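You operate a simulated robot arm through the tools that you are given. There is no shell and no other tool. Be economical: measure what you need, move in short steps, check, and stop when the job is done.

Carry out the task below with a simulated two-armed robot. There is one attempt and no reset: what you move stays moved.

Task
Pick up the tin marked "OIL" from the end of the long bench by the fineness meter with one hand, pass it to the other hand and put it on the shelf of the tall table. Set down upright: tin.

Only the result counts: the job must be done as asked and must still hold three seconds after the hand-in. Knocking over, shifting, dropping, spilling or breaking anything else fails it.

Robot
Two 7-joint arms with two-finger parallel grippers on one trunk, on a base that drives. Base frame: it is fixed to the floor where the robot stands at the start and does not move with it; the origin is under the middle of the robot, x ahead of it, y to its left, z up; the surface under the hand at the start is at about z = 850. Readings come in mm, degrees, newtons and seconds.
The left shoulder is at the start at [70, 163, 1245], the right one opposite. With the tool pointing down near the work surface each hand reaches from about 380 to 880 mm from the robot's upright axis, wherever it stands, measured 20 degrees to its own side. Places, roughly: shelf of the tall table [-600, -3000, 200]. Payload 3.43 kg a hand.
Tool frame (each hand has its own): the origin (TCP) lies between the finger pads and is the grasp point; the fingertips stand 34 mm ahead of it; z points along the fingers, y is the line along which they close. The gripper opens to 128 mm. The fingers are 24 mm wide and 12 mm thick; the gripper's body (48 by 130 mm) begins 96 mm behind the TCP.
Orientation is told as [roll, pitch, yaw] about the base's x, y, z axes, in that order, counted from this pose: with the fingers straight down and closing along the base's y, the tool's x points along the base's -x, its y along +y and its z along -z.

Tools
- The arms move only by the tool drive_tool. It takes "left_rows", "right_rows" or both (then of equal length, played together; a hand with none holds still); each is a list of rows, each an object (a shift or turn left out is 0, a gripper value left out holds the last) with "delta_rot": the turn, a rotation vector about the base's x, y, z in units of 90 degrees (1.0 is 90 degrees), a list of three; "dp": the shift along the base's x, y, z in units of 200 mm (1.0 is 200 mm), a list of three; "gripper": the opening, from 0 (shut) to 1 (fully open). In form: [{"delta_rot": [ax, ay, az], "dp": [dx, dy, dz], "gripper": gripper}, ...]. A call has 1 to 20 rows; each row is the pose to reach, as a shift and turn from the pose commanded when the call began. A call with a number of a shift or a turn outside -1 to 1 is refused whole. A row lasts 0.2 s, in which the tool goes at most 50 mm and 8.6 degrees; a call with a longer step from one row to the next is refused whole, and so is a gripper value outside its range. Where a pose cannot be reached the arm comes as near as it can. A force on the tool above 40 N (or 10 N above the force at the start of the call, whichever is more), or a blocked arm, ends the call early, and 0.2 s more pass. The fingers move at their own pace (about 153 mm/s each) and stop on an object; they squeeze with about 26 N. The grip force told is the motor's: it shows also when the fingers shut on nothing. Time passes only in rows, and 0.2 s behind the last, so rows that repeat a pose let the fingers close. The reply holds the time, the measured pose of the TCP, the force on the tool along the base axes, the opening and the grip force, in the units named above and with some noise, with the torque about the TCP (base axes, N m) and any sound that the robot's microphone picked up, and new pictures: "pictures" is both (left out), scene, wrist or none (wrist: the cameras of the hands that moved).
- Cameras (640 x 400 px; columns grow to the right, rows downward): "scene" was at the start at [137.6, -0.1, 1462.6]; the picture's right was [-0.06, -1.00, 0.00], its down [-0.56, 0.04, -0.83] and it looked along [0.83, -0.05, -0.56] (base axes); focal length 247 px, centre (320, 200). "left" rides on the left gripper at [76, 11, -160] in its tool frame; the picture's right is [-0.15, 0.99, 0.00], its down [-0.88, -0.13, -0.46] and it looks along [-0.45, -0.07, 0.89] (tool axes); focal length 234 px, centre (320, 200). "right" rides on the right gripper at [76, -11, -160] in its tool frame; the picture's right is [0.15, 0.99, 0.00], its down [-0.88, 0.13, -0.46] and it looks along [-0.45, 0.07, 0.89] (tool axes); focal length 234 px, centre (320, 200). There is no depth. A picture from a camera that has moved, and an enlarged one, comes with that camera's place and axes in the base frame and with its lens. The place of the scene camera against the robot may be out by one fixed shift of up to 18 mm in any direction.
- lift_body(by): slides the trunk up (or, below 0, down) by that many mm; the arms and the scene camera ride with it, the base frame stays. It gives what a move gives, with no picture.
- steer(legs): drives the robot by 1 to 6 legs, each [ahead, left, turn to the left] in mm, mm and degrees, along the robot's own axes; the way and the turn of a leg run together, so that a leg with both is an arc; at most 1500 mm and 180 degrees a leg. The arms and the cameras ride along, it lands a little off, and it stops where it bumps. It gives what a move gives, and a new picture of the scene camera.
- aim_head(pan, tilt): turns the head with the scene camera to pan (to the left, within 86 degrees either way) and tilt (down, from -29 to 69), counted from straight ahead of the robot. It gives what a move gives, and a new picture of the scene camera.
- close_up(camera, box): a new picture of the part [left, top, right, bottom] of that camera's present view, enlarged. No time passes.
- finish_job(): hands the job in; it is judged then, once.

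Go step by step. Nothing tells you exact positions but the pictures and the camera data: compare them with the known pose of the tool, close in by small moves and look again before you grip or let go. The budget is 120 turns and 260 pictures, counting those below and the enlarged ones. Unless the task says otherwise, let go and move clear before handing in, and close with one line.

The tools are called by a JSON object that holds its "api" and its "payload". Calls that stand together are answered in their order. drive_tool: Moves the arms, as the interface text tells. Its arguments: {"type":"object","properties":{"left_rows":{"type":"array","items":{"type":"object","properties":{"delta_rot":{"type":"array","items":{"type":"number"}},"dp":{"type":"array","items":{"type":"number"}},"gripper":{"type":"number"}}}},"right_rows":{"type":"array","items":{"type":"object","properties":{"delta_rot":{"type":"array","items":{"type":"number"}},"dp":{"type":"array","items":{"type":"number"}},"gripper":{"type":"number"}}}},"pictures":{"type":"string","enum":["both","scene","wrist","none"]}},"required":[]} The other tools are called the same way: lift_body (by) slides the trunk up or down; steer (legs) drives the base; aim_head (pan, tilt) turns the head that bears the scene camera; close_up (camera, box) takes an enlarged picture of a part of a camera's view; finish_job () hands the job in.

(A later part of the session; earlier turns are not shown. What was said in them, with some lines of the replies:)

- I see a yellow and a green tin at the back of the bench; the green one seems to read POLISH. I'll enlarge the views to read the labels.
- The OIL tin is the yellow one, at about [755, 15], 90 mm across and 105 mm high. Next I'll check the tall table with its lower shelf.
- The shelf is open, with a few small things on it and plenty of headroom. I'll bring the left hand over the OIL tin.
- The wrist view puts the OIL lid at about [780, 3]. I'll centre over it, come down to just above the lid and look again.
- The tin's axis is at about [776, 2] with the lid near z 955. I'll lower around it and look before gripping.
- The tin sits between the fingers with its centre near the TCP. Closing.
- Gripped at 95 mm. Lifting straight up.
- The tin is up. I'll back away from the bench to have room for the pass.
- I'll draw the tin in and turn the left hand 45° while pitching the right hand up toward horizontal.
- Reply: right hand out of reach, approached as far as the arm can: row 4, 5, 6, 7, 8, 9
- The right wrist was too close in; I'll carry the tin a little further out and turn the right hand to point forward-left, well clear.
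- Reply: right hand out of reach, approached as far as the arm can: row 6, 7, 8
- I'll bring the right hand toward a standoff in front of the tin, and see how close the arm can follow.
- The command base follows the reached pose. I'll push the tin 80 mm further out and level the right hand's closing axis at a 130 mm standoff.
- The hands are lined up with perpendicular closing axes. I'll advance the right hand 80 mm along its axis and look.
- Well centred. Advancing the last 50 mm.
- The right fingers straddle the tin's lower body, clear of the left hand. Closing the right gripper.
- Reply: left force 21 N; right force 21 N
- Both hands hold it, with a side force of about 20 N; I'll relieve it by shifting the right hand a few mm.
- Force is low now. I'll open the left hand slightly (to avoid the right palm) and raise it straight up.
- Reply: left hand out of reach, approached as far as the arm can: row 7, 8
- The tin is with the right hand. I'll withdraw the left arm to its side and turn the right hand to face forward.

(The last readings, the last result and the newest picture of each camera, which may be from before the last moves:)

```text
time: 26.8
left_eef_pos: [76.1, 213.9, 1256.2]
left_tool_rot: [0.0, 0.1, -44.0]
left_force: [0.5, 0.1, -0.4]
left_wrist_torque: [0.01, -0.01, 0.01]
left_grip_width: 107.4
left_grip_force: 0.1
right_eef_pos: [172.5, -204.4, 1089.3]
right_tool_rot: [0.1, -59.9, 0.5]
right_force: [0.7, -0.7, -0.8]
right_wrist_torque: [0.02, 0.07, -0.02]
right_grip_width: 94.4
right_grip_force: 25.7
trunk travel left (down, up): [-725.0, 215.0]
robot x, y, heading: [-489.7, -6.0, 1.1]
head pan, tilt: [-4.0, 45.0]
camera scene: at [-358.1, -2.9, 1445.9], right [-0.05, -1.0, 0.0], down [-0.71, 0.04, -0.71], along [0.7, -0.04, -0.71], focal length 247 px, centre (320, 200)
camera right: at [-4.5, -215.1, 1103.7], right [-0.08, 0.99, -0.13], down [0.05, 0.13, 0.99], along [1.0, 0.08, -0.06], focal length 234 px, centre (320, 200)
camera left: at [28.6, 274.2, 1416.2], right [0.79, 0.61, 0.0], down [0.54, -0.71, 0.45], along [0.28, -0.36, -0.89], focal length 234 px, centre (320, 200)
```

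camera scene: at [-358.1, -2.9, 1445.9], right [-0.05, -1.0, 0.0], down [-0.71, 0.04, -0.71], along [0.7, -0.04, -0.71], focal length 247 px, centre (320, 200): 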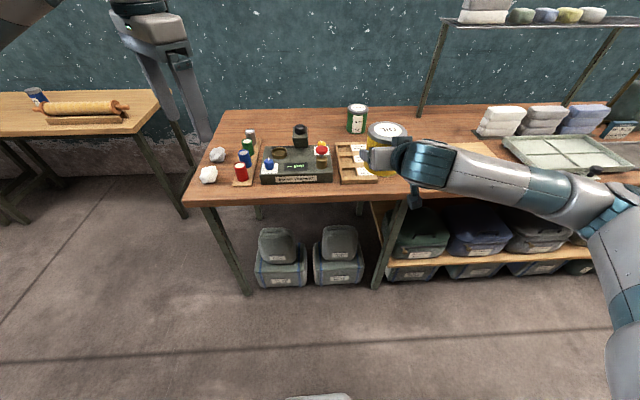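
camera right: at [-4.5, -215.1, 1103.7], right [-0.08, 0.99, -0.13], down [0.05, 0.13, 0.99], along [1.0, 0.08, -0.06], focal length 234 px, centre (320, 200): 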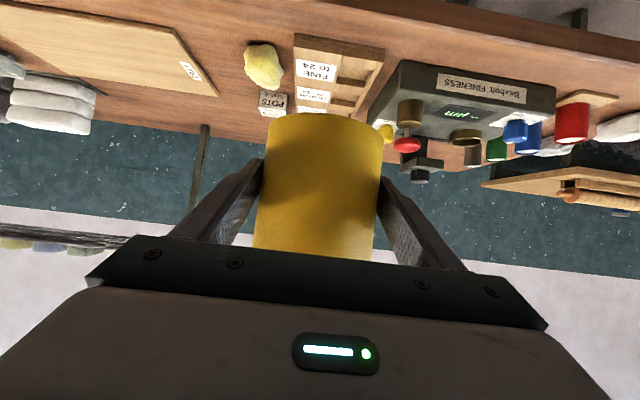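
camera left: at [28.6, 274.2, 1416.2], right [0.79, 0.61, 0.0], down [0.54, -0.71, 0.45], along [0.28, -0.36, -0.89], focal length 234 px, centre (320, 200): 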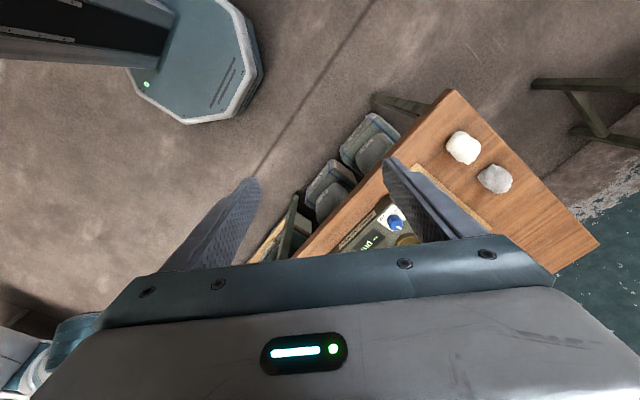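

Now I'll turn right to face the tall table.

{"api": "steer", "payload": {"legs": [[0, 0, -91]]}}

```text
time: 31.0
left_eef_pos: [-265.9, -567.9, 1257.5]
left_tool_rot: [0.0, 0.1, -133.4]
left_force: [0.9, -0.1, 0.4]
left_wrist_torque: [-0.02, -0.01, 0.01]
left_grip_width: 107.6
left_grip_force: 0.0
right_eef_pos: [-680.4, -667.6, 1087.8]
right_tool_rot: [0.0, -59.8, -88.8]
right_force: [0.2, 0.1, -0.9]
right_wrist_torque: [0.06, -0.06, 0.01]
right_grip_width: 94.4
right_grip_force: 26.1
trunk travel left (down, up): [-725.0, 215.0]
robot x, y, heading: [-491.1, -5.5, -88.4]
head pan, tilt: [-4.0, 45.0]
camera scene: at [-493.5, -131.2, 1446.0], right [-1.0, 0.04, 0.0], down [0.03, 0.71, -0.71], along [-0.03, -0.71, -0.71], focal length 247 px, centre (320, 200)
```

scene: 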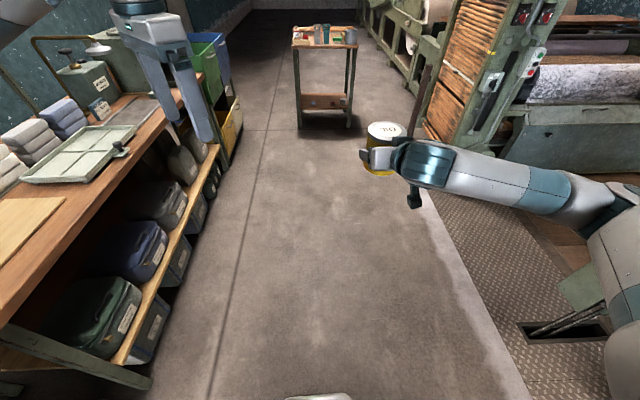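

The way is clear down the aisle. Driving 1400 mm toward the table with a small heading correction.

{"api": "steer", "payload": {"legs": [[0, 0, -1.6], [1350, 0, 0]]}}

{"api": "aim_head", "payload": {"pan": -6, "tilt": 40}}

```text
time: 38.2
left_eef_pos: [-279.8, -1956.0, 1257.0]
left_tool_rot: [0.0, 0.1, -134.9]
left_force: [0.0, 0.2, 0.9]
left_wrist_torque: [0.0, -0.05, 0.01]
left_grip_width: 107.6
left_grip_force: 0.2
right_eef_pos: [-696.6, -2045.3, 1088.0]
right_tool_rot: [0.0, -59.8, -90.4]
right_force: [0.2, 0.9, 0.7]
right_wrist_torque: [0.07, -0.01, 0.0]
right_grip_width: 94.5
right_grip_force: 26.4
trunk travel left (down, up): [-725.0, 215.0]
robot x, y, heading: [-488.0, -1386.3, -90.0]
head pan, tilt: [-4.0, 45.0]
camera scene: at [-495.1, -1513.9, 1446.0], right [-1.0, 0.07, 0.0], down [0.05, 0.71, -0.71], along [-0.05, -0.7, -0.71], focal length 247 px, centre (320, 200)
```

scene: 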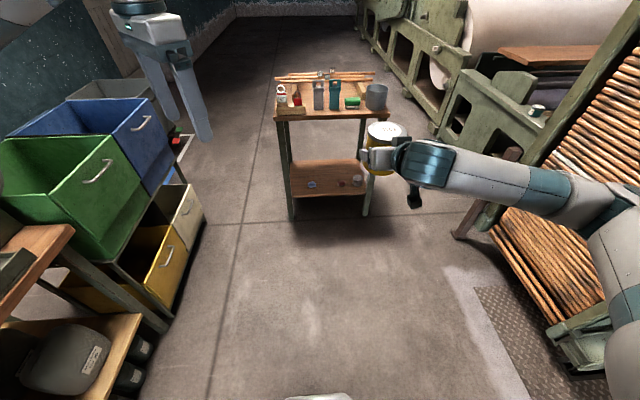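

```text
time: 38.9
left_eef_pos: [-280.3, -1956.7, 1256.9]
left_tool_rot: [-0.1, 0.1, -135.0]
left_force: [0.0, -0.4, 0.4]
left_wrist_torque: [-0.02, 0.0, 0.02]
left_grip_width: 107.6
left_grip_force: 0.1
right_eef_pos: [-697.2, -2045.1, 1087.9]
right_tool_rot: [0.1, -59.8, -90.4]
right_force: [0.1, -0.4, 0.1]
right_wrist_torque: [0.07, -0.01, 0.0]
right_grip_width: 94.4
right_grip_force: 26.0
trunk travel left (down, up): [-725.0, 215.0]
robot x, y, heading: [-488.7, -1386.1, -89.8]
head pan, tilt: [-6.0, 40.0]
camera scene: at [-498.3, -1517.7, 1453.2], right [-0.99, 0.1, 0.0], down [0.07, 0.64, -0.77], along [-0.08, -0.76, -0.64], focal length 247 px, centre (320, 200)
```

scene: 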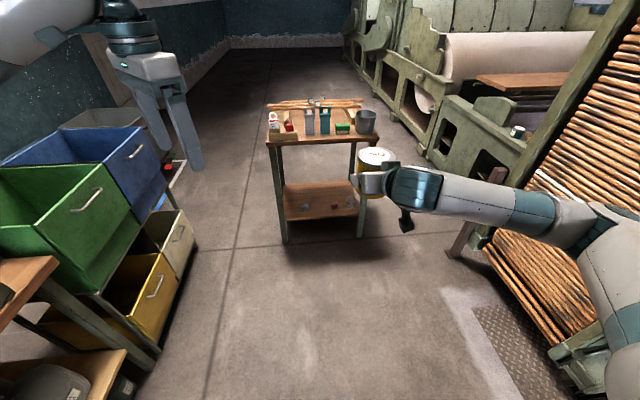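

Let me enlarge the shelf to place its edges and objects.

{"api": "close_up", "payload": {"camera": "scene", "box": [250, 90, 410, 260]}}

```text
2.35 times, centred on (330, 175) of scene
camera zoom: at [-498.3, -1517.7, 1453.2], right [-0.99, 0.1, 0.0], down [0.07, 0.64, -0.77], along [-0.08, -0.76, -0.64], focal length 581 px, centre (296, 259)
```

zoom: 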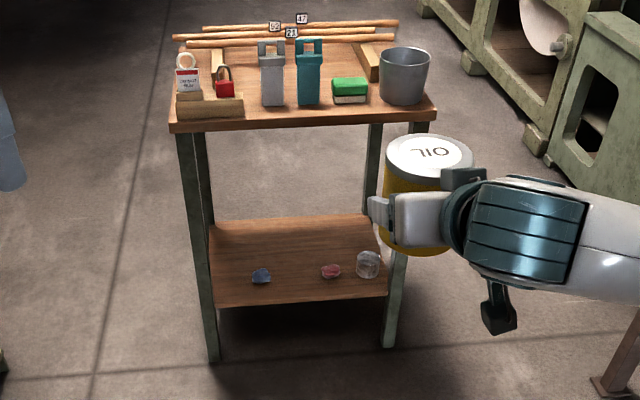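

The shelf spans about x −385…−925, y −2795…−3205; small objects stand near its front, with free space behind them around [−644, −2990]. I'll lower the trunk here in the open.

{"api": "lift_body", "payload": {"by": -660}}

{"api": "aim_head", "payload": {"pan": -5, "tilt": 20}}

```text
refused: -660 is not a number from -400 to 400
```

```text
time: 39.7
left_eef_pos: [-279.4, -1957.0, 1257.4]
left_tool_rot: [0.0, 0.1, -134.9]
left_force: [0.8, -0.4, -0.7]
left_wrist_torque: [0.02, 0.01, -0.01]
left_grip_width: 107.5
left_grip_force: 0.0
right_eef_pos: [-697.7, -2045.9, 1088.5]
right_tool_rot: [0.0, -59.8, -90.5]
right_force: [-0.6, -1.0, 0.4]
right_wrist_torque: [0.09, -0.02, 0.03]
right_grip_width: 94.5
right_grip_force: 26.3
trunk travel left (down, up): [-725.0, 215.0]
robot x, y, heading: [-489.4, -1388.2, -89.9]
head pan, tilt: [-5.0, 20.0]
camera scene: at [-497.6, -1525.7, 1484.5], right [-1.0, 0.09, 0.0], down [0.03, 0.34, -0.94], along [-0.08, -0.94, -0.34], focal length 247 px, centre (320, 200)
```

scene: 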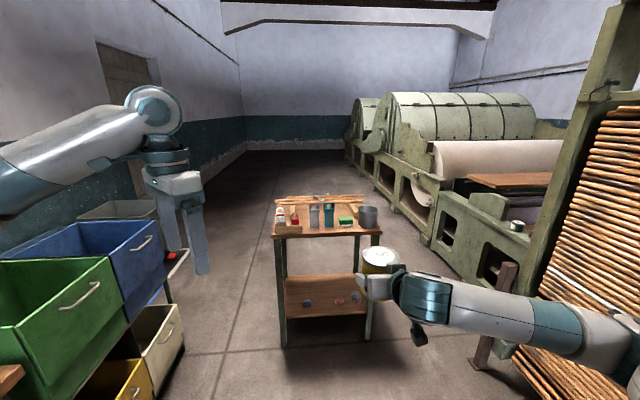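

{"api": "lift_body", "payload": {"by": -400}}

{"api": "lift_body", "payload": {"by": -250}}

{"api": "aim_head", "payload": {"pan": -8, "tilt": 20}}

```text
time: 43.5
left_eef_pos: [-278.2, -1954.9, 857.0]
left_tool_rot: [-0.1, 0.0, -134.8]
left_force: [-0.6, -0.4, -1.1]
left_wrist_torque: [0.0, 0.03, -0.01]
left_grip_width: 107.6
left_grip_force: 0.0
right_eef_pos: [-697.5, -2046.0, 688.0]
right_tool_rot: [0.1, -59.9, -90.4]
right_force: [1.5, -0.5, 0.5]
right_wrist_torque: [0.05, 0.01, -0.01]
right_grip_width: 94.3
right_grip_force: 26.5
trunk travel left (down, up): [-325.0, 615.0]
robot x, y, heading: [-487.7, -1388.9, -89.8]
head pan, tilt: [-5.0, 20.0]
```

```text
time: 46.1
left_eef_pos: [-280.1, -1955.9, 607.2]
left_tool_rot: [0.0, 0.2, -134.9]
left_force: [1.1, -0.4, -0.1]
left_wrist_torque: [0.01, 0.0, 0.04]
left_grip_width: 107.5
left_grip_force: 0.1
right_eef_pos: [-696.8, -2045.4, 438.3]
right_tool_rot: [0.0, -59.9, -90.4]
right_force: [0.4, 0.2, 0.4]
right_wrist_torque: [0.04, -0.02, -0.01]
right_grip_width: 94.4
right_grip_force: 25.9
trunk travel left (down, up): [-75.0, 865.0]
robot x, y, heading: [-486.8, -1388.0, -90.0]
head pan, tilt: [-5.0, 20.0]
```

```text
time: 46.8
left_eef_pos: [-278.9, -1957.4, 606.7]
left_tool_rot: [0.0, 0.1, -134.9]
left_force: [0.8, -0.1, 0.7]
left_wrist_torque: [0.03, -0.01, 0.03]
left_grip_width: 107.6
left_grip_force: 0.0
right_eef_pos: [-695.7, -2045.0, 437.9]
right_tool_rot: [0.0, -60.0, -90.3]
right_force: [-0.2, 0.1, 0.6]
right_wrist_torque: [0.09, 0.01, -0.01]
right_grip_width: 94.5
right_grip_force: 26.4
trunk travel left (down, up): [-75.0, 865.0]
robot x, y, heading: [-486.4, -1385.5, -89.7]
head pan, tilt: [-8.0, 20.0]
camera scene: at [-502.2, -1524.6, 834.6], right [-0.99, 0.14, 0.0], down [0.05, 0.34, -0.94], along [-0.13, -0.93, -0.34], focal length 247 px, centre (320, 200)
```

scene: 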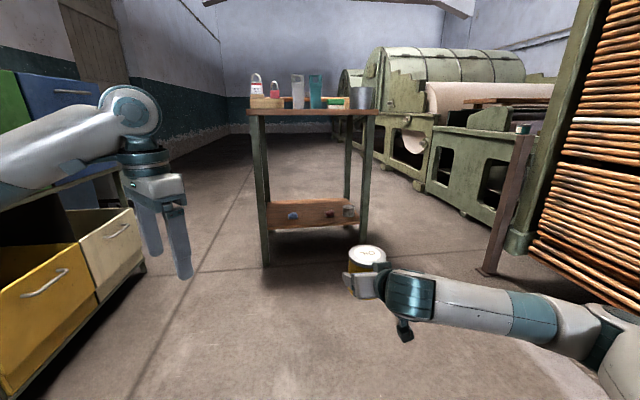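

Trunk is low. I'll tuck the left hand outward and back so it clears the table, then drive nearer.

{"api": "drive_tool", "payload": {"left_rows": [{"dp": [0.1, 0.15, 0]}, {"dp": [0.2, 0.3, 0]}, {"dp": [0.3, 0.45, 0]}, {"dp": [0.4, 0.6, 0]}, {"dp": [0.5, 0.75, 0]}, {"dp": [0.5, 0.75, 0]}], "pictures": "none"}}

{"api": "steer", "payload": {"legs": [[450, 0, 0]]}}

{"api": "close_up", "payload": {"camera": "scene", "box": [220, 180, 420, 305]}}

```text
time: 48.1
left_eef_pos: [-179.2, -1805.1, 606.6]
left_tool_rot: [0.0, 0.1, -134.9]
left_force: [0.2, 0.2, 0.5]
left_wrist_torque: [0.0, 0.05, -0.03]
left_grip_width: 107.7
left_grip_force: 0.1
right_eef_pos: [-697.7, -2045.1, 439.3]
right_tool_rot: [0.0, -59.9, -90.4]
right_force: [0.4, 0.9, 0.3]
right_wrist_torque: [0.05, -0.03, 0.0]
right_grip_width: 94.6
right_grip_force: 25.9
trunk travel left (down, up): [-75.0, 865.0]
robot x, y, heading: [-489.4, -1387.7, -90.1]
head pan, tilt: [-8.0, 20.0]
```

```text
time: 50.9
left_eef_pos: [-179.7, -2264.4, 606.9]
left_tool_rot: [0.0, 0.2, -135.0]
left_force: [-0.4, 0.2, 1.0]
left_wrist_torque: [-0.01, -0.02, 0.0]
left_grip_width: 107.6
left_grip_force: 0.2
right_eef_pos: [-697.0, -2503.3, 439.2]
right_tool_rot: [0.0, -59.9, -90.5]
right_force: [0.7, 0.0, 0.4]
right_wrist_torque: [0.12, -0.01, -0.02]
right_grip_width: 94.4
right_grip_force: 25.5
trunk travel left (down, up): [-75.0, 865.0]
robot x, y, heading: [-490.6, -1844.8, -90.4]
head pan, tilt: [-8.0, 20.0]
camera scene: at [-502.1, -1982.2, 834.6], right [-0.99, 0.14, 0.0], down [0.05, 0.34, -0.94], along [-0.13, -0.93, -0.34], focal length 247 px, centre (320, 200)
```

scene: 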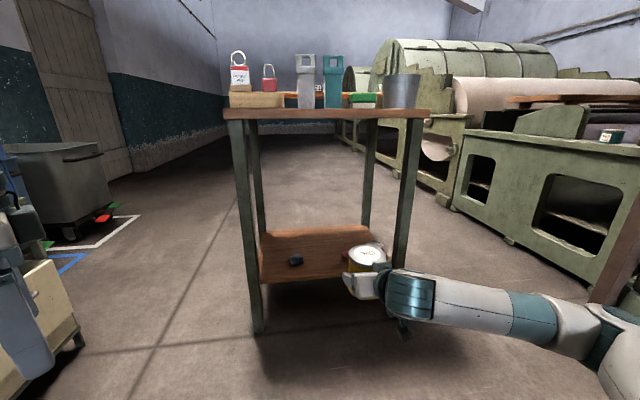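

```text
3.20 times, centred on (320, 242) of scene
camera zoom: at [-502.1, -1982.2, 834.6], right [-0.99, 0.14, 0.0], down [0.05, 0.34, -0.94], along [-0.13, -0.93, -0.34], focal length 791 px, centre (320, 64)
```

zoom: 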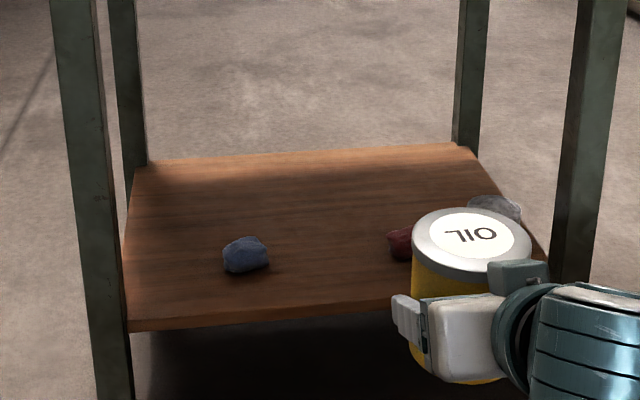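

I'll shift the tin 59 mm toward the gap line between the blue and red lumps, then drive 250 mm ahead and look.

{"api": "drive_tool", "payload": {"right_rows": [{"dp": [0.1, 0, 0]}, {"dp": [0.2, 0, 0]}, {"dp": [0.295, 0, 0]}, {"dp": [0.295, 0, 0]}], "pictures": "none"}}

{"api": "steer", "payload": {"legs": [[220, 0, 0.4]]}}

{"api": "close_up", "payload": {"camera": "right", "box": [0, 0, 640, 400]}}

```text
time: 51.9
left_eef_pos: [-180.2, -2263.9, 606.3]
left_tool_rot: [0.0, 0.1, -134.9]
left_force: [0.6, 0.7, -0.6]
left_wrist_torque: [-0.01, -0.01, 0.03]
left_grip_width: 107.4
left_grip_force: 0.0
right_eef_pos: [-638.9, -2502.0, 438.1]
right_tool_rot: [0.1, -59.8, -90.4]
right_force: [0.3, -0.1, -0.4]
right_wrist_torque: [0.07, 0.0, -0.03]
right_grip_width: 94.5
right_grip_force: 26.0
trunk travel left (down, up): [-75.0, 865.0]
robot x, y, heading: [-487.2, -1843.5, -89.7]
head pan, tilt: [-8.0, 20.0]
```

```text
time: 53.6
left_eef_pos: [-172.0, -2477.9, 606.2]
left_tool_rot: [0.0, 0.1, -134.2]
left_force: [-0.4, -0.7, 0.6]
left_wrist_torque: [0.01, 0.0, -0.01]
left_grip_width: 107.4
left_grip_force: 0.1
right_eef_pos: [-629.7, -2723.7, 438.5]
right_tool_rot: [0.0, -59.9, -89.7]
right_force: [0.0, -0.3, 0.6]
right_wrist_torque: [0.11, -0.03, 0.04]
right_grip_width: 94.6
right_grip_force: 26.0
trunk travel left (down, up): [-75.0, 865.0]
robot x, y, heading: [-482.8, -2064.5, -89.4]
head pan, tilt: [-8.0, 20.0]
camera scene: at [-498.8, -2201.4, 834.6], right [-0.99, 0.13, 0.0], down [0.04, 0.34, -0.94], along [-0.12, -0.93, -0.34], focal length 247 px, centre (320, 200)
```

scene: 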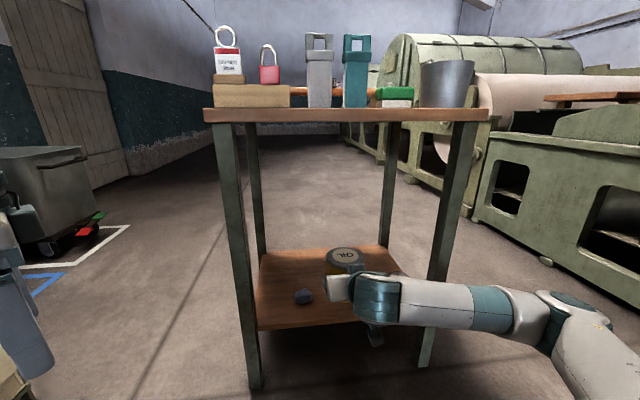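

```text
1.00 times, centred on (320, 200) of right (not enlarged: the box is as wide or as high as the picture)
camera zoom: at [-641.9, -2546.6, 453.7], right [0.99, 0.08, -0.13], down [0.13, -0.05, 0.99], along [0.07, -1.0, -0.06], focal length 234 px, centre (320, 200)
```

zoom: 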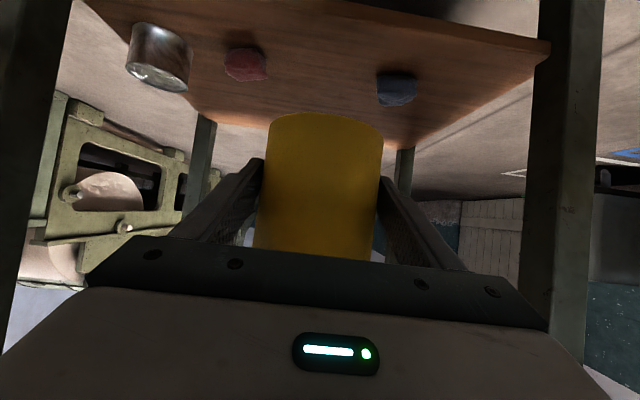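

Gap centre is x ≈ −638. To keep the elbow clear of the table leg I'll extend the arm rather than drive, keeping the tin well above the lumps.

{"api": "drive_tool", "payload": {"right_rows": [{"dp": [-0.04, -0.15, 0]}, {"dp": [-0.04, -0.3, 0]}, {"dp": [-0.04, -0.45, 0]}, {"dp": [-0.04, -0.6, 0]}, {"dp": [-0.04, -0.75, 0]}, {"dp": [-0.04, -0.9, 0]}, {"dp": [-0.04, -0.9, 0]}]}}

```text
time: 55.2
left_eef_pos: [-172.5, -2479.2, 606.4]
left_tool_rot: [-0.1, 0.1, -134.2]
left_force: [-0.7, 0.3, -0.1]
left_wrist_torque: [0.01, -0.03, -0.03]
left_grip_width: 107.6
left_grip_force: 0.0
right_eef_pos: [-638.0, -2902.8, 439.5]
right_tool_rot: [0.0, -59.7, -89.7]
right_force: [-0.1, 0.6, 0.4]
right_wrist_torque: [0.1, 0.03, 0.01]
right_grip_width: 94.4
right_grip_force: 26.1
trunk travel left (down, up): [-75.0, 865.0]
robot x, y, heading: [-486.4, -2066.6, -89.2]
head pan, tilt: [-8.0, 20.0]
camera scene: at [-498.7, -2201.5, 834.6], right [-0.99, 0.13, 0.0], down [0.04, 0.34, -0.94], along [-0.12, -0.93, -0.34], focal length 247 px, centre (320, 200)
camera right: at [-650.6, -2725.6, 453.6], right [0.99, 0.08, -0.13], down [0.13, -0.05, 0.99], along [0.07, -1.0, -0.06], focal length 234 px, centre (320, 200)
```

scene: 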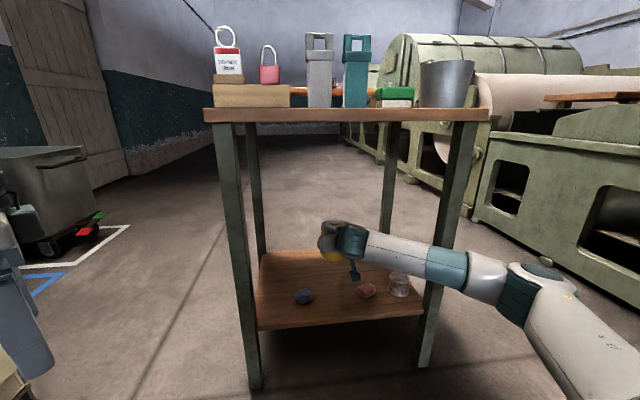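
right: 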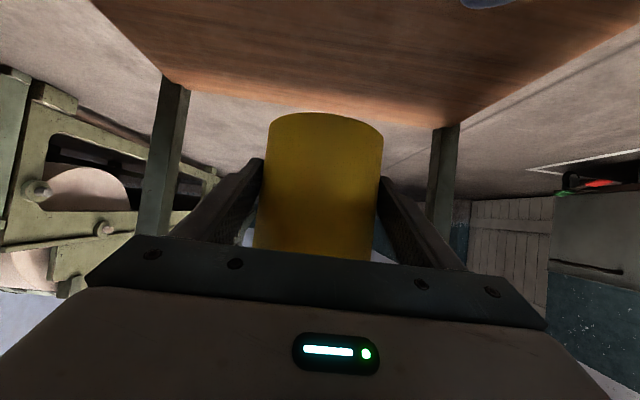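

Clear. Drive 65 mm more to bring the tin behind the lumps.

{"api": "steer", "payload": {"legs": [[65, 0, 0]]}}

{"api": "aim_head", "payload": {"pan": -8, "tilt": 32}}

```text
time: 56.2
left_eef_pos: [-171.2, -2541.4, 605.8]
left_tool_rot: [-0.1, 0.1, -134.2]
left_force: [-0.4, 0.1, -0.3]
left_wrist_torque: [0.0, 0.0, 0.04]
left_grip_width: 107.7
left_grip_force: 0.0
right_eef_pos: [-636.7, -2964.3, 436.8]
right_tool_rot: [0.0, -59.8, -89.5]
right_force: [1.0, -0.3, 0.6]
right_wrist_torque: [0.11, -0.01, 0.02]
right_grip_width: 94.5
right_grip_force: 26.4
trunk travel left (down, up): [-75.0, 865.0]
robot x, y, heading: [-482.9, -2127.5, -89.3]
head pan, tilt: [-8.0, 20.0]
camera scene: at [-497.8, -2264.9, 834.5], right [-0.99, 0.13, 0.0], down [0.04, 0.34, -0.94], along [-0.12, -0.93, -0.34], focal length 247 px, centre (320, 200)
```

scene: 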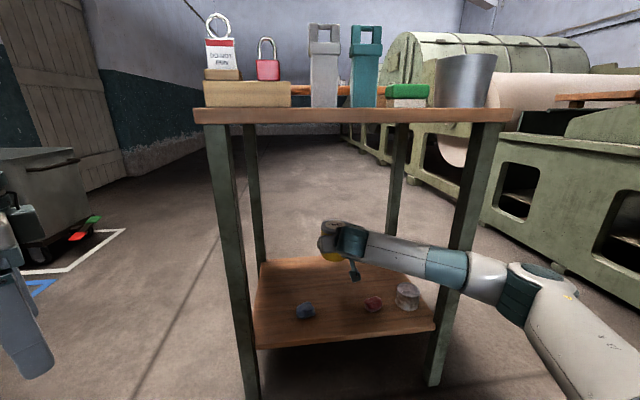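

```text
time: 56.9
left_eef_pos: [-171.0, -2540.8, 605.7]
left_tool_rot: [0.0, 0.1, -134.2]
left_force: [0.0, 0.8, 0.3]
left_wrist_torque: [0.0, 0.03, -0.01]
left_grip_width: 107.5
left_grip_force: 0.0
right_eef_pos: [-636.3, -2964.6, 437.2]
right_tool_rot: [0.0, -59.7, -89.6]
right_force: [0.2, -0.4, 0.7]
right_wrist_torque: [0.1, -0.01, -0.01]
right_grip_width: 94.8
right_grip_force: 25.7
trunk travel left (down, up): [-75.0, 865.0]
robot x, y, heading: [-488.4, -2124.9, -89.2]
head pan, tilt: [-8.0, 32.0]
camera scene: at [-497.3, -2261.3, 815.5], right [-0.99, 0.13, 0.0], down [0.07, 0.53, -0.85], along [-0.11, -0.84, -0.53], focal length 247 px, centre (320, 200)
```

scene: 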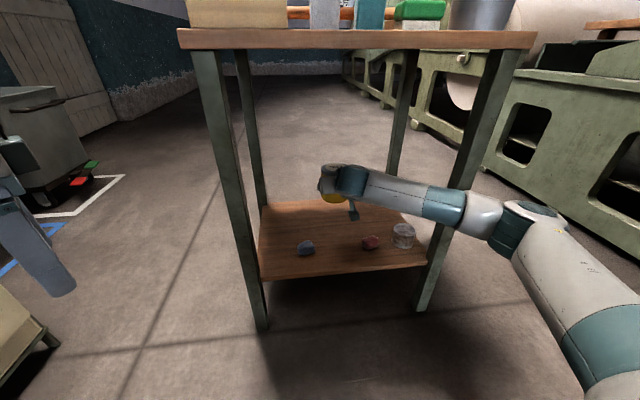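

Now lower 110 mm, then look.

{"api": "drive_tool", "payload": {"right_rows": [{"dp": [0, 0, -0.1]}, {"dp": [0, 0, -0.2]}, {"dp": [0, 0, -0.3]}, {"dp": [0, 0, -0.4]}, {"dp": [0, 0, -0.5]}, {"dp": [0, 0, -0.55]}, {"dp": [0, 0, -0.55]}]}}

{"api": "close_up", "payload": {"camera": "scene", "box": [240, 160, 480, 310]}}

```text
time: 58.5
left_eef_pos: [-171.8, -2540.5, 606.2]
left_tool_rot: [0.0, 0.1, -134.2]
left_force: [1.0, 0.3, -0.2]
left_wrist_torque: [-0.01, 0.0, 0.01]
left_grip_width: 107.4
left_grip_force: 0.1
right_eef_pos: [-637.9, -2966.9, 328.0]
right_tool_rot: [0.0, -59.7, -89.6]
right_force: [-0.1, 0.3, 0.7]
right_wrist_torque: [0.03, 0.0, 0.01]
right_grip_width: 94.5
right_grip_force: 26.4
trunk travel left (down, up): [-75.0, 865.0]
robot x, y, heading: [-488.3, -2122.3, -89.2]
head pan, tilt: [-8.0, 32.0]
camera scene: at [-497.3, -2261.3, 815.4], right [-0.99, 0.13, 0.0], down [0.07, 0.53, -0.85], along [-0.11, -0.84, -0.53], focal length 247 px, centre (320, 200)
camera right: at [-651.0, -2789.4, 343.6], right [0.99, 0.08, -0.13], down [0.13, -0.05, 0.99], along [0.07, -1.0, -0.06], focal length 234 px, centre (320, 200)
```

scene: 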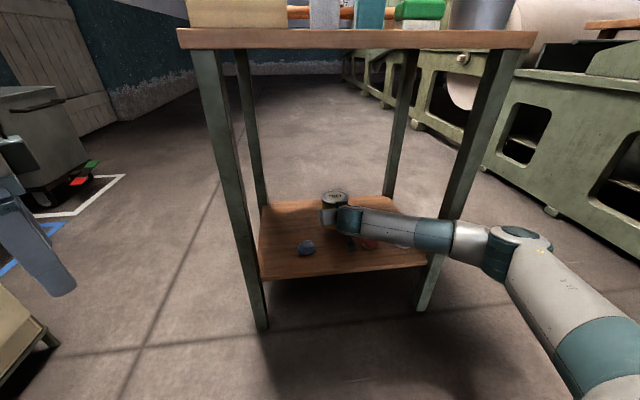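
right: 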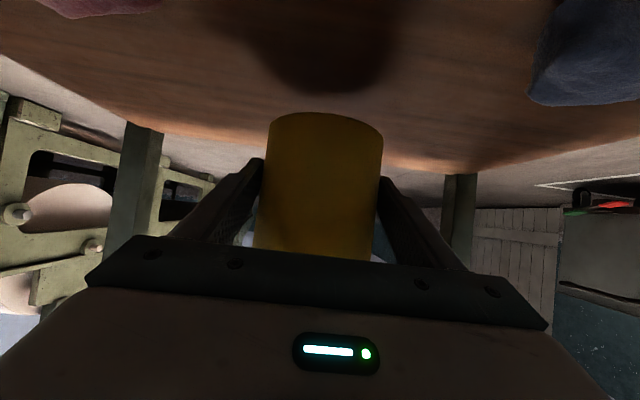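

```text
2.67 times, centred on (360, 235) of scene
camera zoom: at [-497.3, -2261.3, 815.4], right [-0.99, 0.13, 0.0], down [0.07, 0.53, -0.85], along [-0.11, -0.84, -0.53], focal length 659 px, centre (213, 107)
```

zoom: 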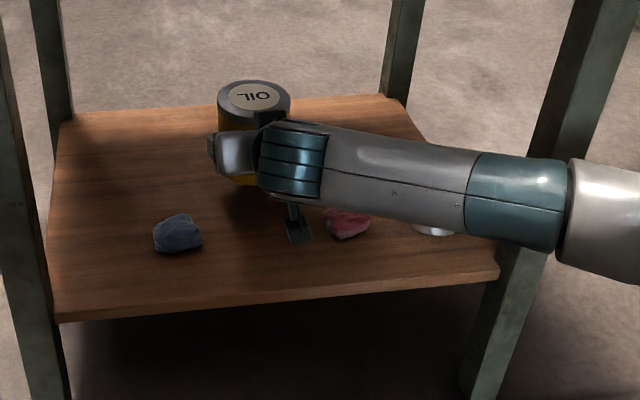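

Lowering 40 mm more, then creeping to contact.

{"api": "drive_tool", "payload": {"right_rows": [{"dp": [0, 0, -0.05]}, {"dp": [0, 0, -0.1]}, {"dp": [0, 0, -0.15]}, {"dp": [0, 0, -0.2]}, {"dp": [0, 0, -0.2]}]}}

```text
time: 59.7
left_eef_pos: [-171.1, -2541.1, 606.6]
left_tool_rot: [0.0, 0.1, -134.2]
left_force: [-0.1, -0.3, 0.0]
left_wrist_torque: [0.0, -0.01, 0.02]
left_grip_width: 107.4
left_grip_force: 0.0
right_eef_pos: [-637.8, -2965.8, 288.8]
right_tool_rot: [0.0, -59.8, -89.6]
right_force: [0.7, -0.8, 0.8]
right_wrist_torque: [0.04, 0.03, 0.03]
right_grip_width: 94.2
right_grip_force: 26.5
trunk travel left (down, up): [-75.0, 865.0]
robot x, y, heading: [-483.4, -2126.7, -89.2]
head pan, tilt: [-8.0, 32.0]
camera scene: at [-497.3, -2261.2, 815.4], right [-0.99, 0.13, 0.0], down [0.07, 0.53, -0.85], along [-0.11, -0.84, -0.53], focal length 247 px, centre (320, 200)
camera right: at [-650.5, -2788.8, 304.2], right [0.99, 0.08, -0.13], down [0.13, -0.05, 0.99], along [0.07, -1.0, -0.06], focal length 234 px, centre (320, 200)
```

scene: 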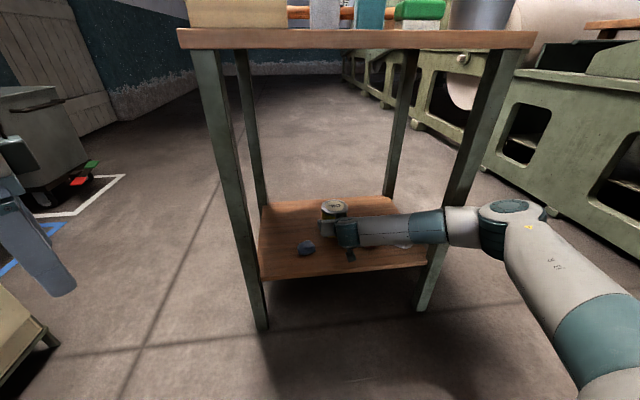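
right: 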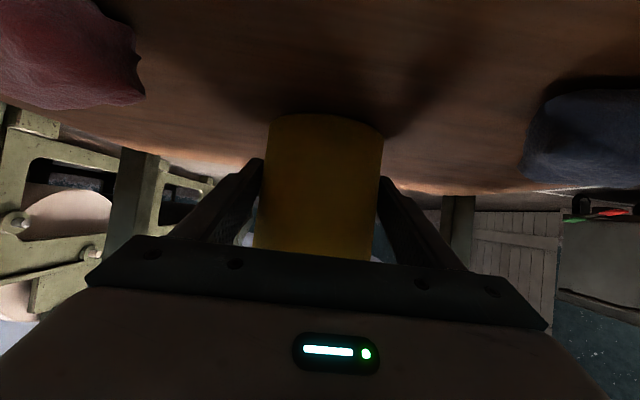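

{"api": "drive_tool", "payload": {"right_rows": [{"dp": [0, 0, -0.025]}, {"dp": [0, 0, -0.05]}, {"dp": [0, 0, -0.065]}, {"dp": [0, 0, -0.065]}], "pictures": "wrist"}}

```text
time: 60.7
left_eef_pos: [-169.7, -2539.9, 607.9]
left_tool_rot: [0.1, 0.0, -134.1]
left_force: [0.3, 0.5, -0.4]
left_wrist_torque: [-0.02, 0.02, 0.02]
left_grip_width: 107.3
left_grip_force: 0.1
right_eef_pos: [-637.4, -2965.2, 280.2]
right_tool_rot: [0.0, -60.2, -89.6]
right_force: [-4.6, -5.8, 19.2]
right_wrist_torque: [-0.3, 0.12, -0.36]
right_grip_width: 94.6
right_grip_force: 26.0
trunk travel left (down, up): [-75.0, 865.0]
robot x, y, heading: [-489.8, -2126.7, -89.4]
head pan, tilt: [-8.0, 32.0]
camera right: at [-649.2, -2789.0, 294.2], right [0.99, 0.08, -0.13], down [0.13, -0.04, 0.99], along [0.07, -1.0, -0.05], focal length 234 px, centre (320, 200)
```

right: 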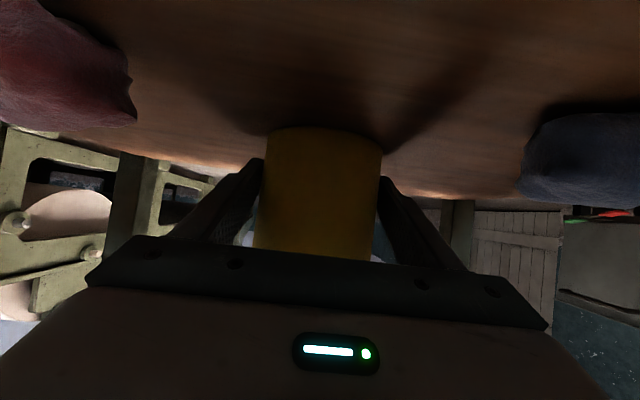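

Contact with the shelf (19 N). I'll ease up slightly and check the tin is standing flat.

{"api": "drive_tool", "payload": {"right_rows": [{"dp": [0, 0, 0.015]}, {"dp": [0, 0, 0.015]}], "pictures": "wrist"}}

{"api": "close_up", "payload": {"camera": "scene", "box": [280, 180, 400, 280]}}

```text
time: 61.3
left_eef_pos: [-170.5, -2539.4, 607.1]
left_tool_rot: [-0.1, 0.0, -134.2]
left_force: [-1.3, -0.1, 1.1]
left_wrist_torque: [0.02, -0.02, -0.04]
left_grip_width: 107.5
left_grip_force: 0.0
right_eef_pos: [-637.1, -2965.1, 280.1]
right_tool_rot: [-0.2, -59.9, -89.6]
right_force: [-5.9, -4.7, 9.2]
right_wrist_torque: [-0.74, 0.12, -0.24]
right_grip_width: 94.4
right_grip_force: 26.1
trunk travel left (down, up): [-75.0, 865.0]
robot x, y, heading: [-482.5, -2124.9, -89.3]
head pan, tilt: [-8.0, 32.0]
camera right: at [-648.8, -2788.1, 294.8], right [0.99, 0.08, -0.13], down [0.13, -0.05, 0.99], along [0.07, -1.0, -0.06], focal length 234 px, centre (320, 200)
```

right: 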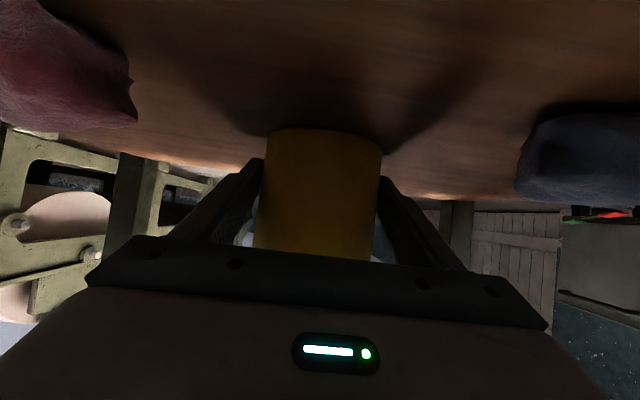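

```text
4.00 times, centred on (340, 230) of scene
camera zoom: at [-497.1, -2260.0, 815.6], right [-0.99, 0.13, 0.0], down [0.07, 0.53, -0.85], along [-0.11, -0.84, -0.53], focal length 988 px, centre (240, 80)
```

zoom: 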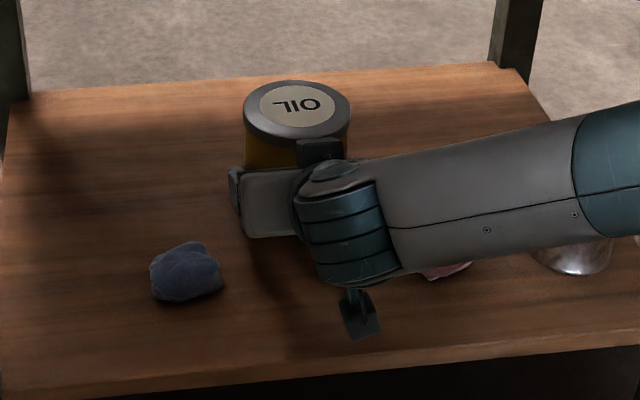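

The tin stands on the shelf. Opening the right gripper.

{"api": "drive_tool", "payload": {"right_rows": [{"gripper": 0.78}, {"gripper": 0.82}, {"gripper": 0.9}, {"gripper": 1.0}, {"gripper": 1.0}], "pictures": "wrist"}}

{"api": "close_up", "payload": {"camera": "scene", "box": [280, 180, 400, 280]}}

```text
time: 62.5
left_eef_pos: [-171.5, -2541.7, 606.3]
left_tool_rot: [0.0, 0.0, -134.2]
left_force: [0.0, -0.3, 0.2]
left_wrist_torque: [-0.04, 0.01, 0.02]
left_grip_width: 107.3
left_grip_force: 0.1
right_eef_pos: [-636.2, -2964.9, 278.9]
right_tool_rot: [0.0, -60.0, -89.6]
right_force: [0.1, -0.4, 0.2]
right_wrist_torque: [-0.03, 0.0, 0.01]
right_grip_width: 128.1
right_grip_force: 0.0
trunk travel left (down, up): [-75.0, 865.0]
robot x, y, heading: [-485.1, -2129.3, -89.3]
head pan, tilt: [-8.0, 32.0]
camera right: at [-648.6, -2788.5, 294.7], right [0.99, 0.08, -0.13], down [0.13, -0.05, 0.99], along [0.07, -1.0, -0.06], focal length 234 px, centre (320, 200)
```

right: 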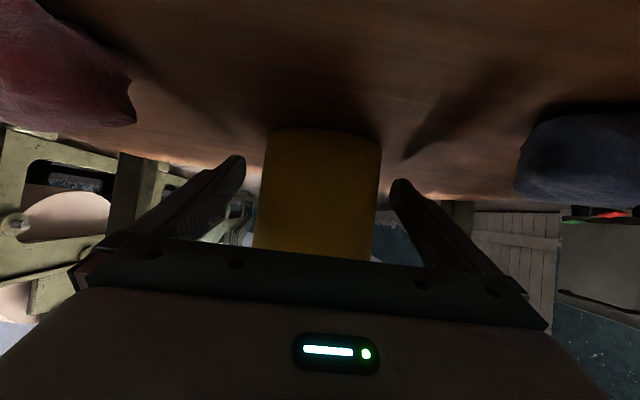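

```text
4.00 times, centred on (340, 230) of scene
camera zoom: at [-497.2, -2260.6, 815.5], right [-0.99, 0.13, 0.0], down [0.07, 0.53, -0.85], along [-0.11, -0.84, -0.53], focal length 988 px, centre (240, 80)
```

zoom: 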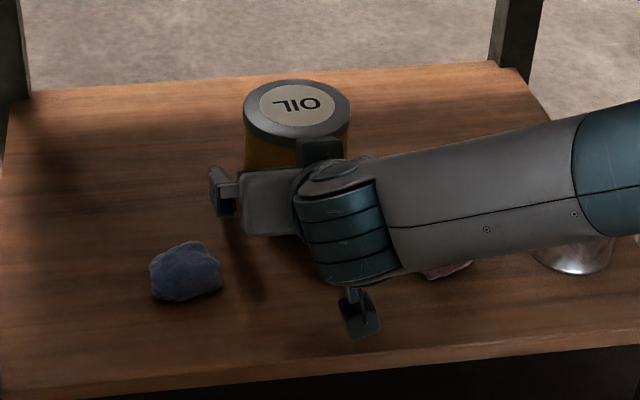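

Released and standing. Retreat: up and back with the fingers well above the lumps.

{"api": "drive_tool", "payload": {"right_rows": [{"dp": [0, 0.06, 0.06]}, {"dp": [0, 0.12, 0.14]}, {"dp": [0, 0.17, 0.26]}, {"dp": [0, 0.2, 0.4]}, {"dp": [0, 0.28, 0.55]}, {"dp": [0, 0.42, 0.62]}, {"dp": [0, 0.6, 0.65]}, {"dp": [0, 0.8, 0.65]}, {"dp": [0, 1.0, 0.65]}, {"dp": [0, 1.0, 0.65]}]}}

{"api": "close_up", "payload": {"camera": "scene", "box": [240, 160, 480, 310]}}

```text
time: 64.7
left_eef_pos: [-171.1, -2541.4, 607.5]
left_tool_rot: [0.0, -0.1, -134.2]
left_force: [-0.3, 0.1, 0.4]
left_wrist_torque: [0.02, 0.01, -0.02]
left_grip_width: 107.3
left_grip_force: 0.2
right_eef_pos: [-634.3, -2766.6, 407.5]
right_tool_rot: [0.0, -59.8, -89.6]
right_force: [0.5, 0.1, -0.4]
right_wrist_torque: [-0.03, 0.02, 0.02]
right_grip_width: 128.1
right_grip_force: 0.0
trunk travel left (down, up): [-75.0, 865.0]
robot x, y, heading: [-488.2, -2126.7, -89.1]
head pan, tilt: [-8.0, 32.0]
camera scene: at [-497.2, -2260.6, 815.5], right [-0.99, 0.13, 0.0], down [0.07, 0.53, -0.85], along [-0.11, -0.84, -0.53], focal length 247 px, centre (320, 200)
camera right: at [-647.4, -2589.2, 423.0], right [0.99, 0.08, -0.13], down [0.13, -0.05, 0.99], along [0.07, -1.0, -0.06], focal length 234 px, centre (320, 200)
```

scene: 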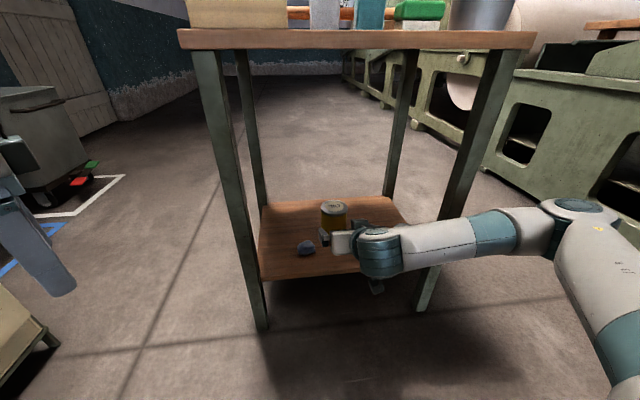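
right: 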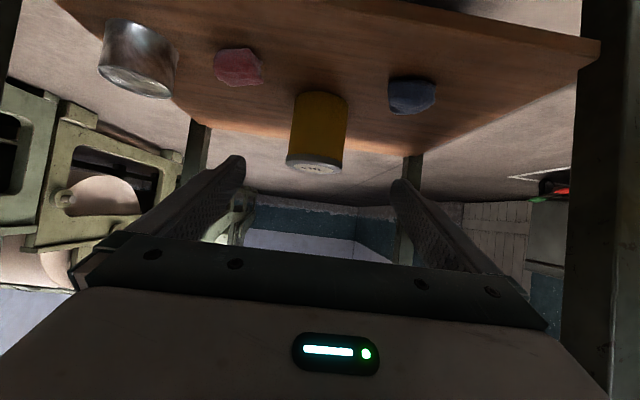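

```text
2.67 times, centred on (360, 235) of scene
camera zoom: at [-497.2, -2260.6, 815.5], right [-0.99, 0.13, 0.0], down [0.07, 0.53, -0.85], along [-0.11, -0.84, -0.53], focal length 659 px, centre (213, 107)
```

zoom: 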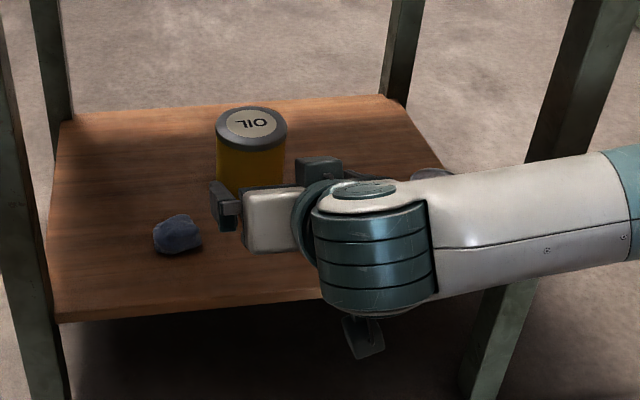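

The tin stands upright on the shelf and the lumps and can are undisturbed. I'll back the robot away for clearance and check once more.

{"api": "steer", "payload": {"legs": [[-250, 0, 0]]}}

{"api": "close_up", "payload": {"camera": "right", "box": [100, 0, 540, 275]}}

```text
time: 66.5
left_eef_pos: [-175.7, -2298.3, 607.3]
left_tool_rot: [0.0, 0.0, -134.4]
left_force: [-0.9, 0.3, 0.0]
left_wrist_torque: [-0.01, -0.03, -0.02]
left_grip_width: 107.6
left_grip_force: 0.1
right_eef_pos: [-638.7, -2520.7, 407.1]
right_tool_rot: [0.0, -59.8, -89.7]
right_force: [1.0, -0.5, -0.7]
right_wrist_torque: [0.0, 0.0, 0.0]
right_grip_width: 128.1
right_grip_force: 0.0
trunk travel left (down, up): [-75.0, 865.0]
robot x, y, heading: [-485.0, -1884.9, -89.4]
head pan, tilt: [-8.0, 32.0]
camera scene: at [-500.7, -2016.8, 815.6], right [-0.99, 0.13, 0.0], down [0.07, 0.53, -0.85], along [-0.11, -0.84, -0.53], focal length 247 px, centre (320, 200)
```

scene: 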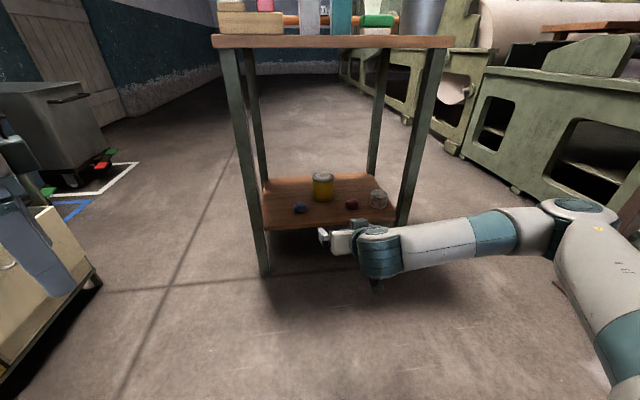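

```text
1.45 times, centred on (320, 138) of right
camera zoom: at [-651.9, -2345.3, 422.9], right [0.99, 0.08, -0.13], down [0.13, -0.05, 0.99], along [0.07, -1.0, -0.06], focal length 341 px, centre (320, 291)
```

zoom: 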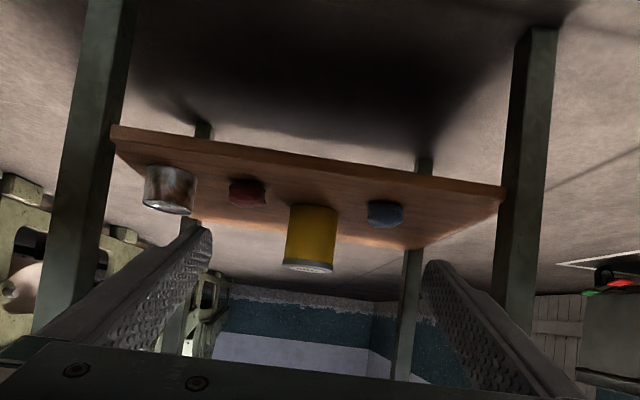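

The OIL tin stands upright on the shelf, everything else is in place, and both hands are clear. Handing in.

{"api": "finish_job", "payload": {}}

```text
The job is handed in.
```

The OIL tin was picked up with the left hand, passed to the right hand, and now stands upright on the shelf of the tall table. From what the cameras showed, nothing else was moved.
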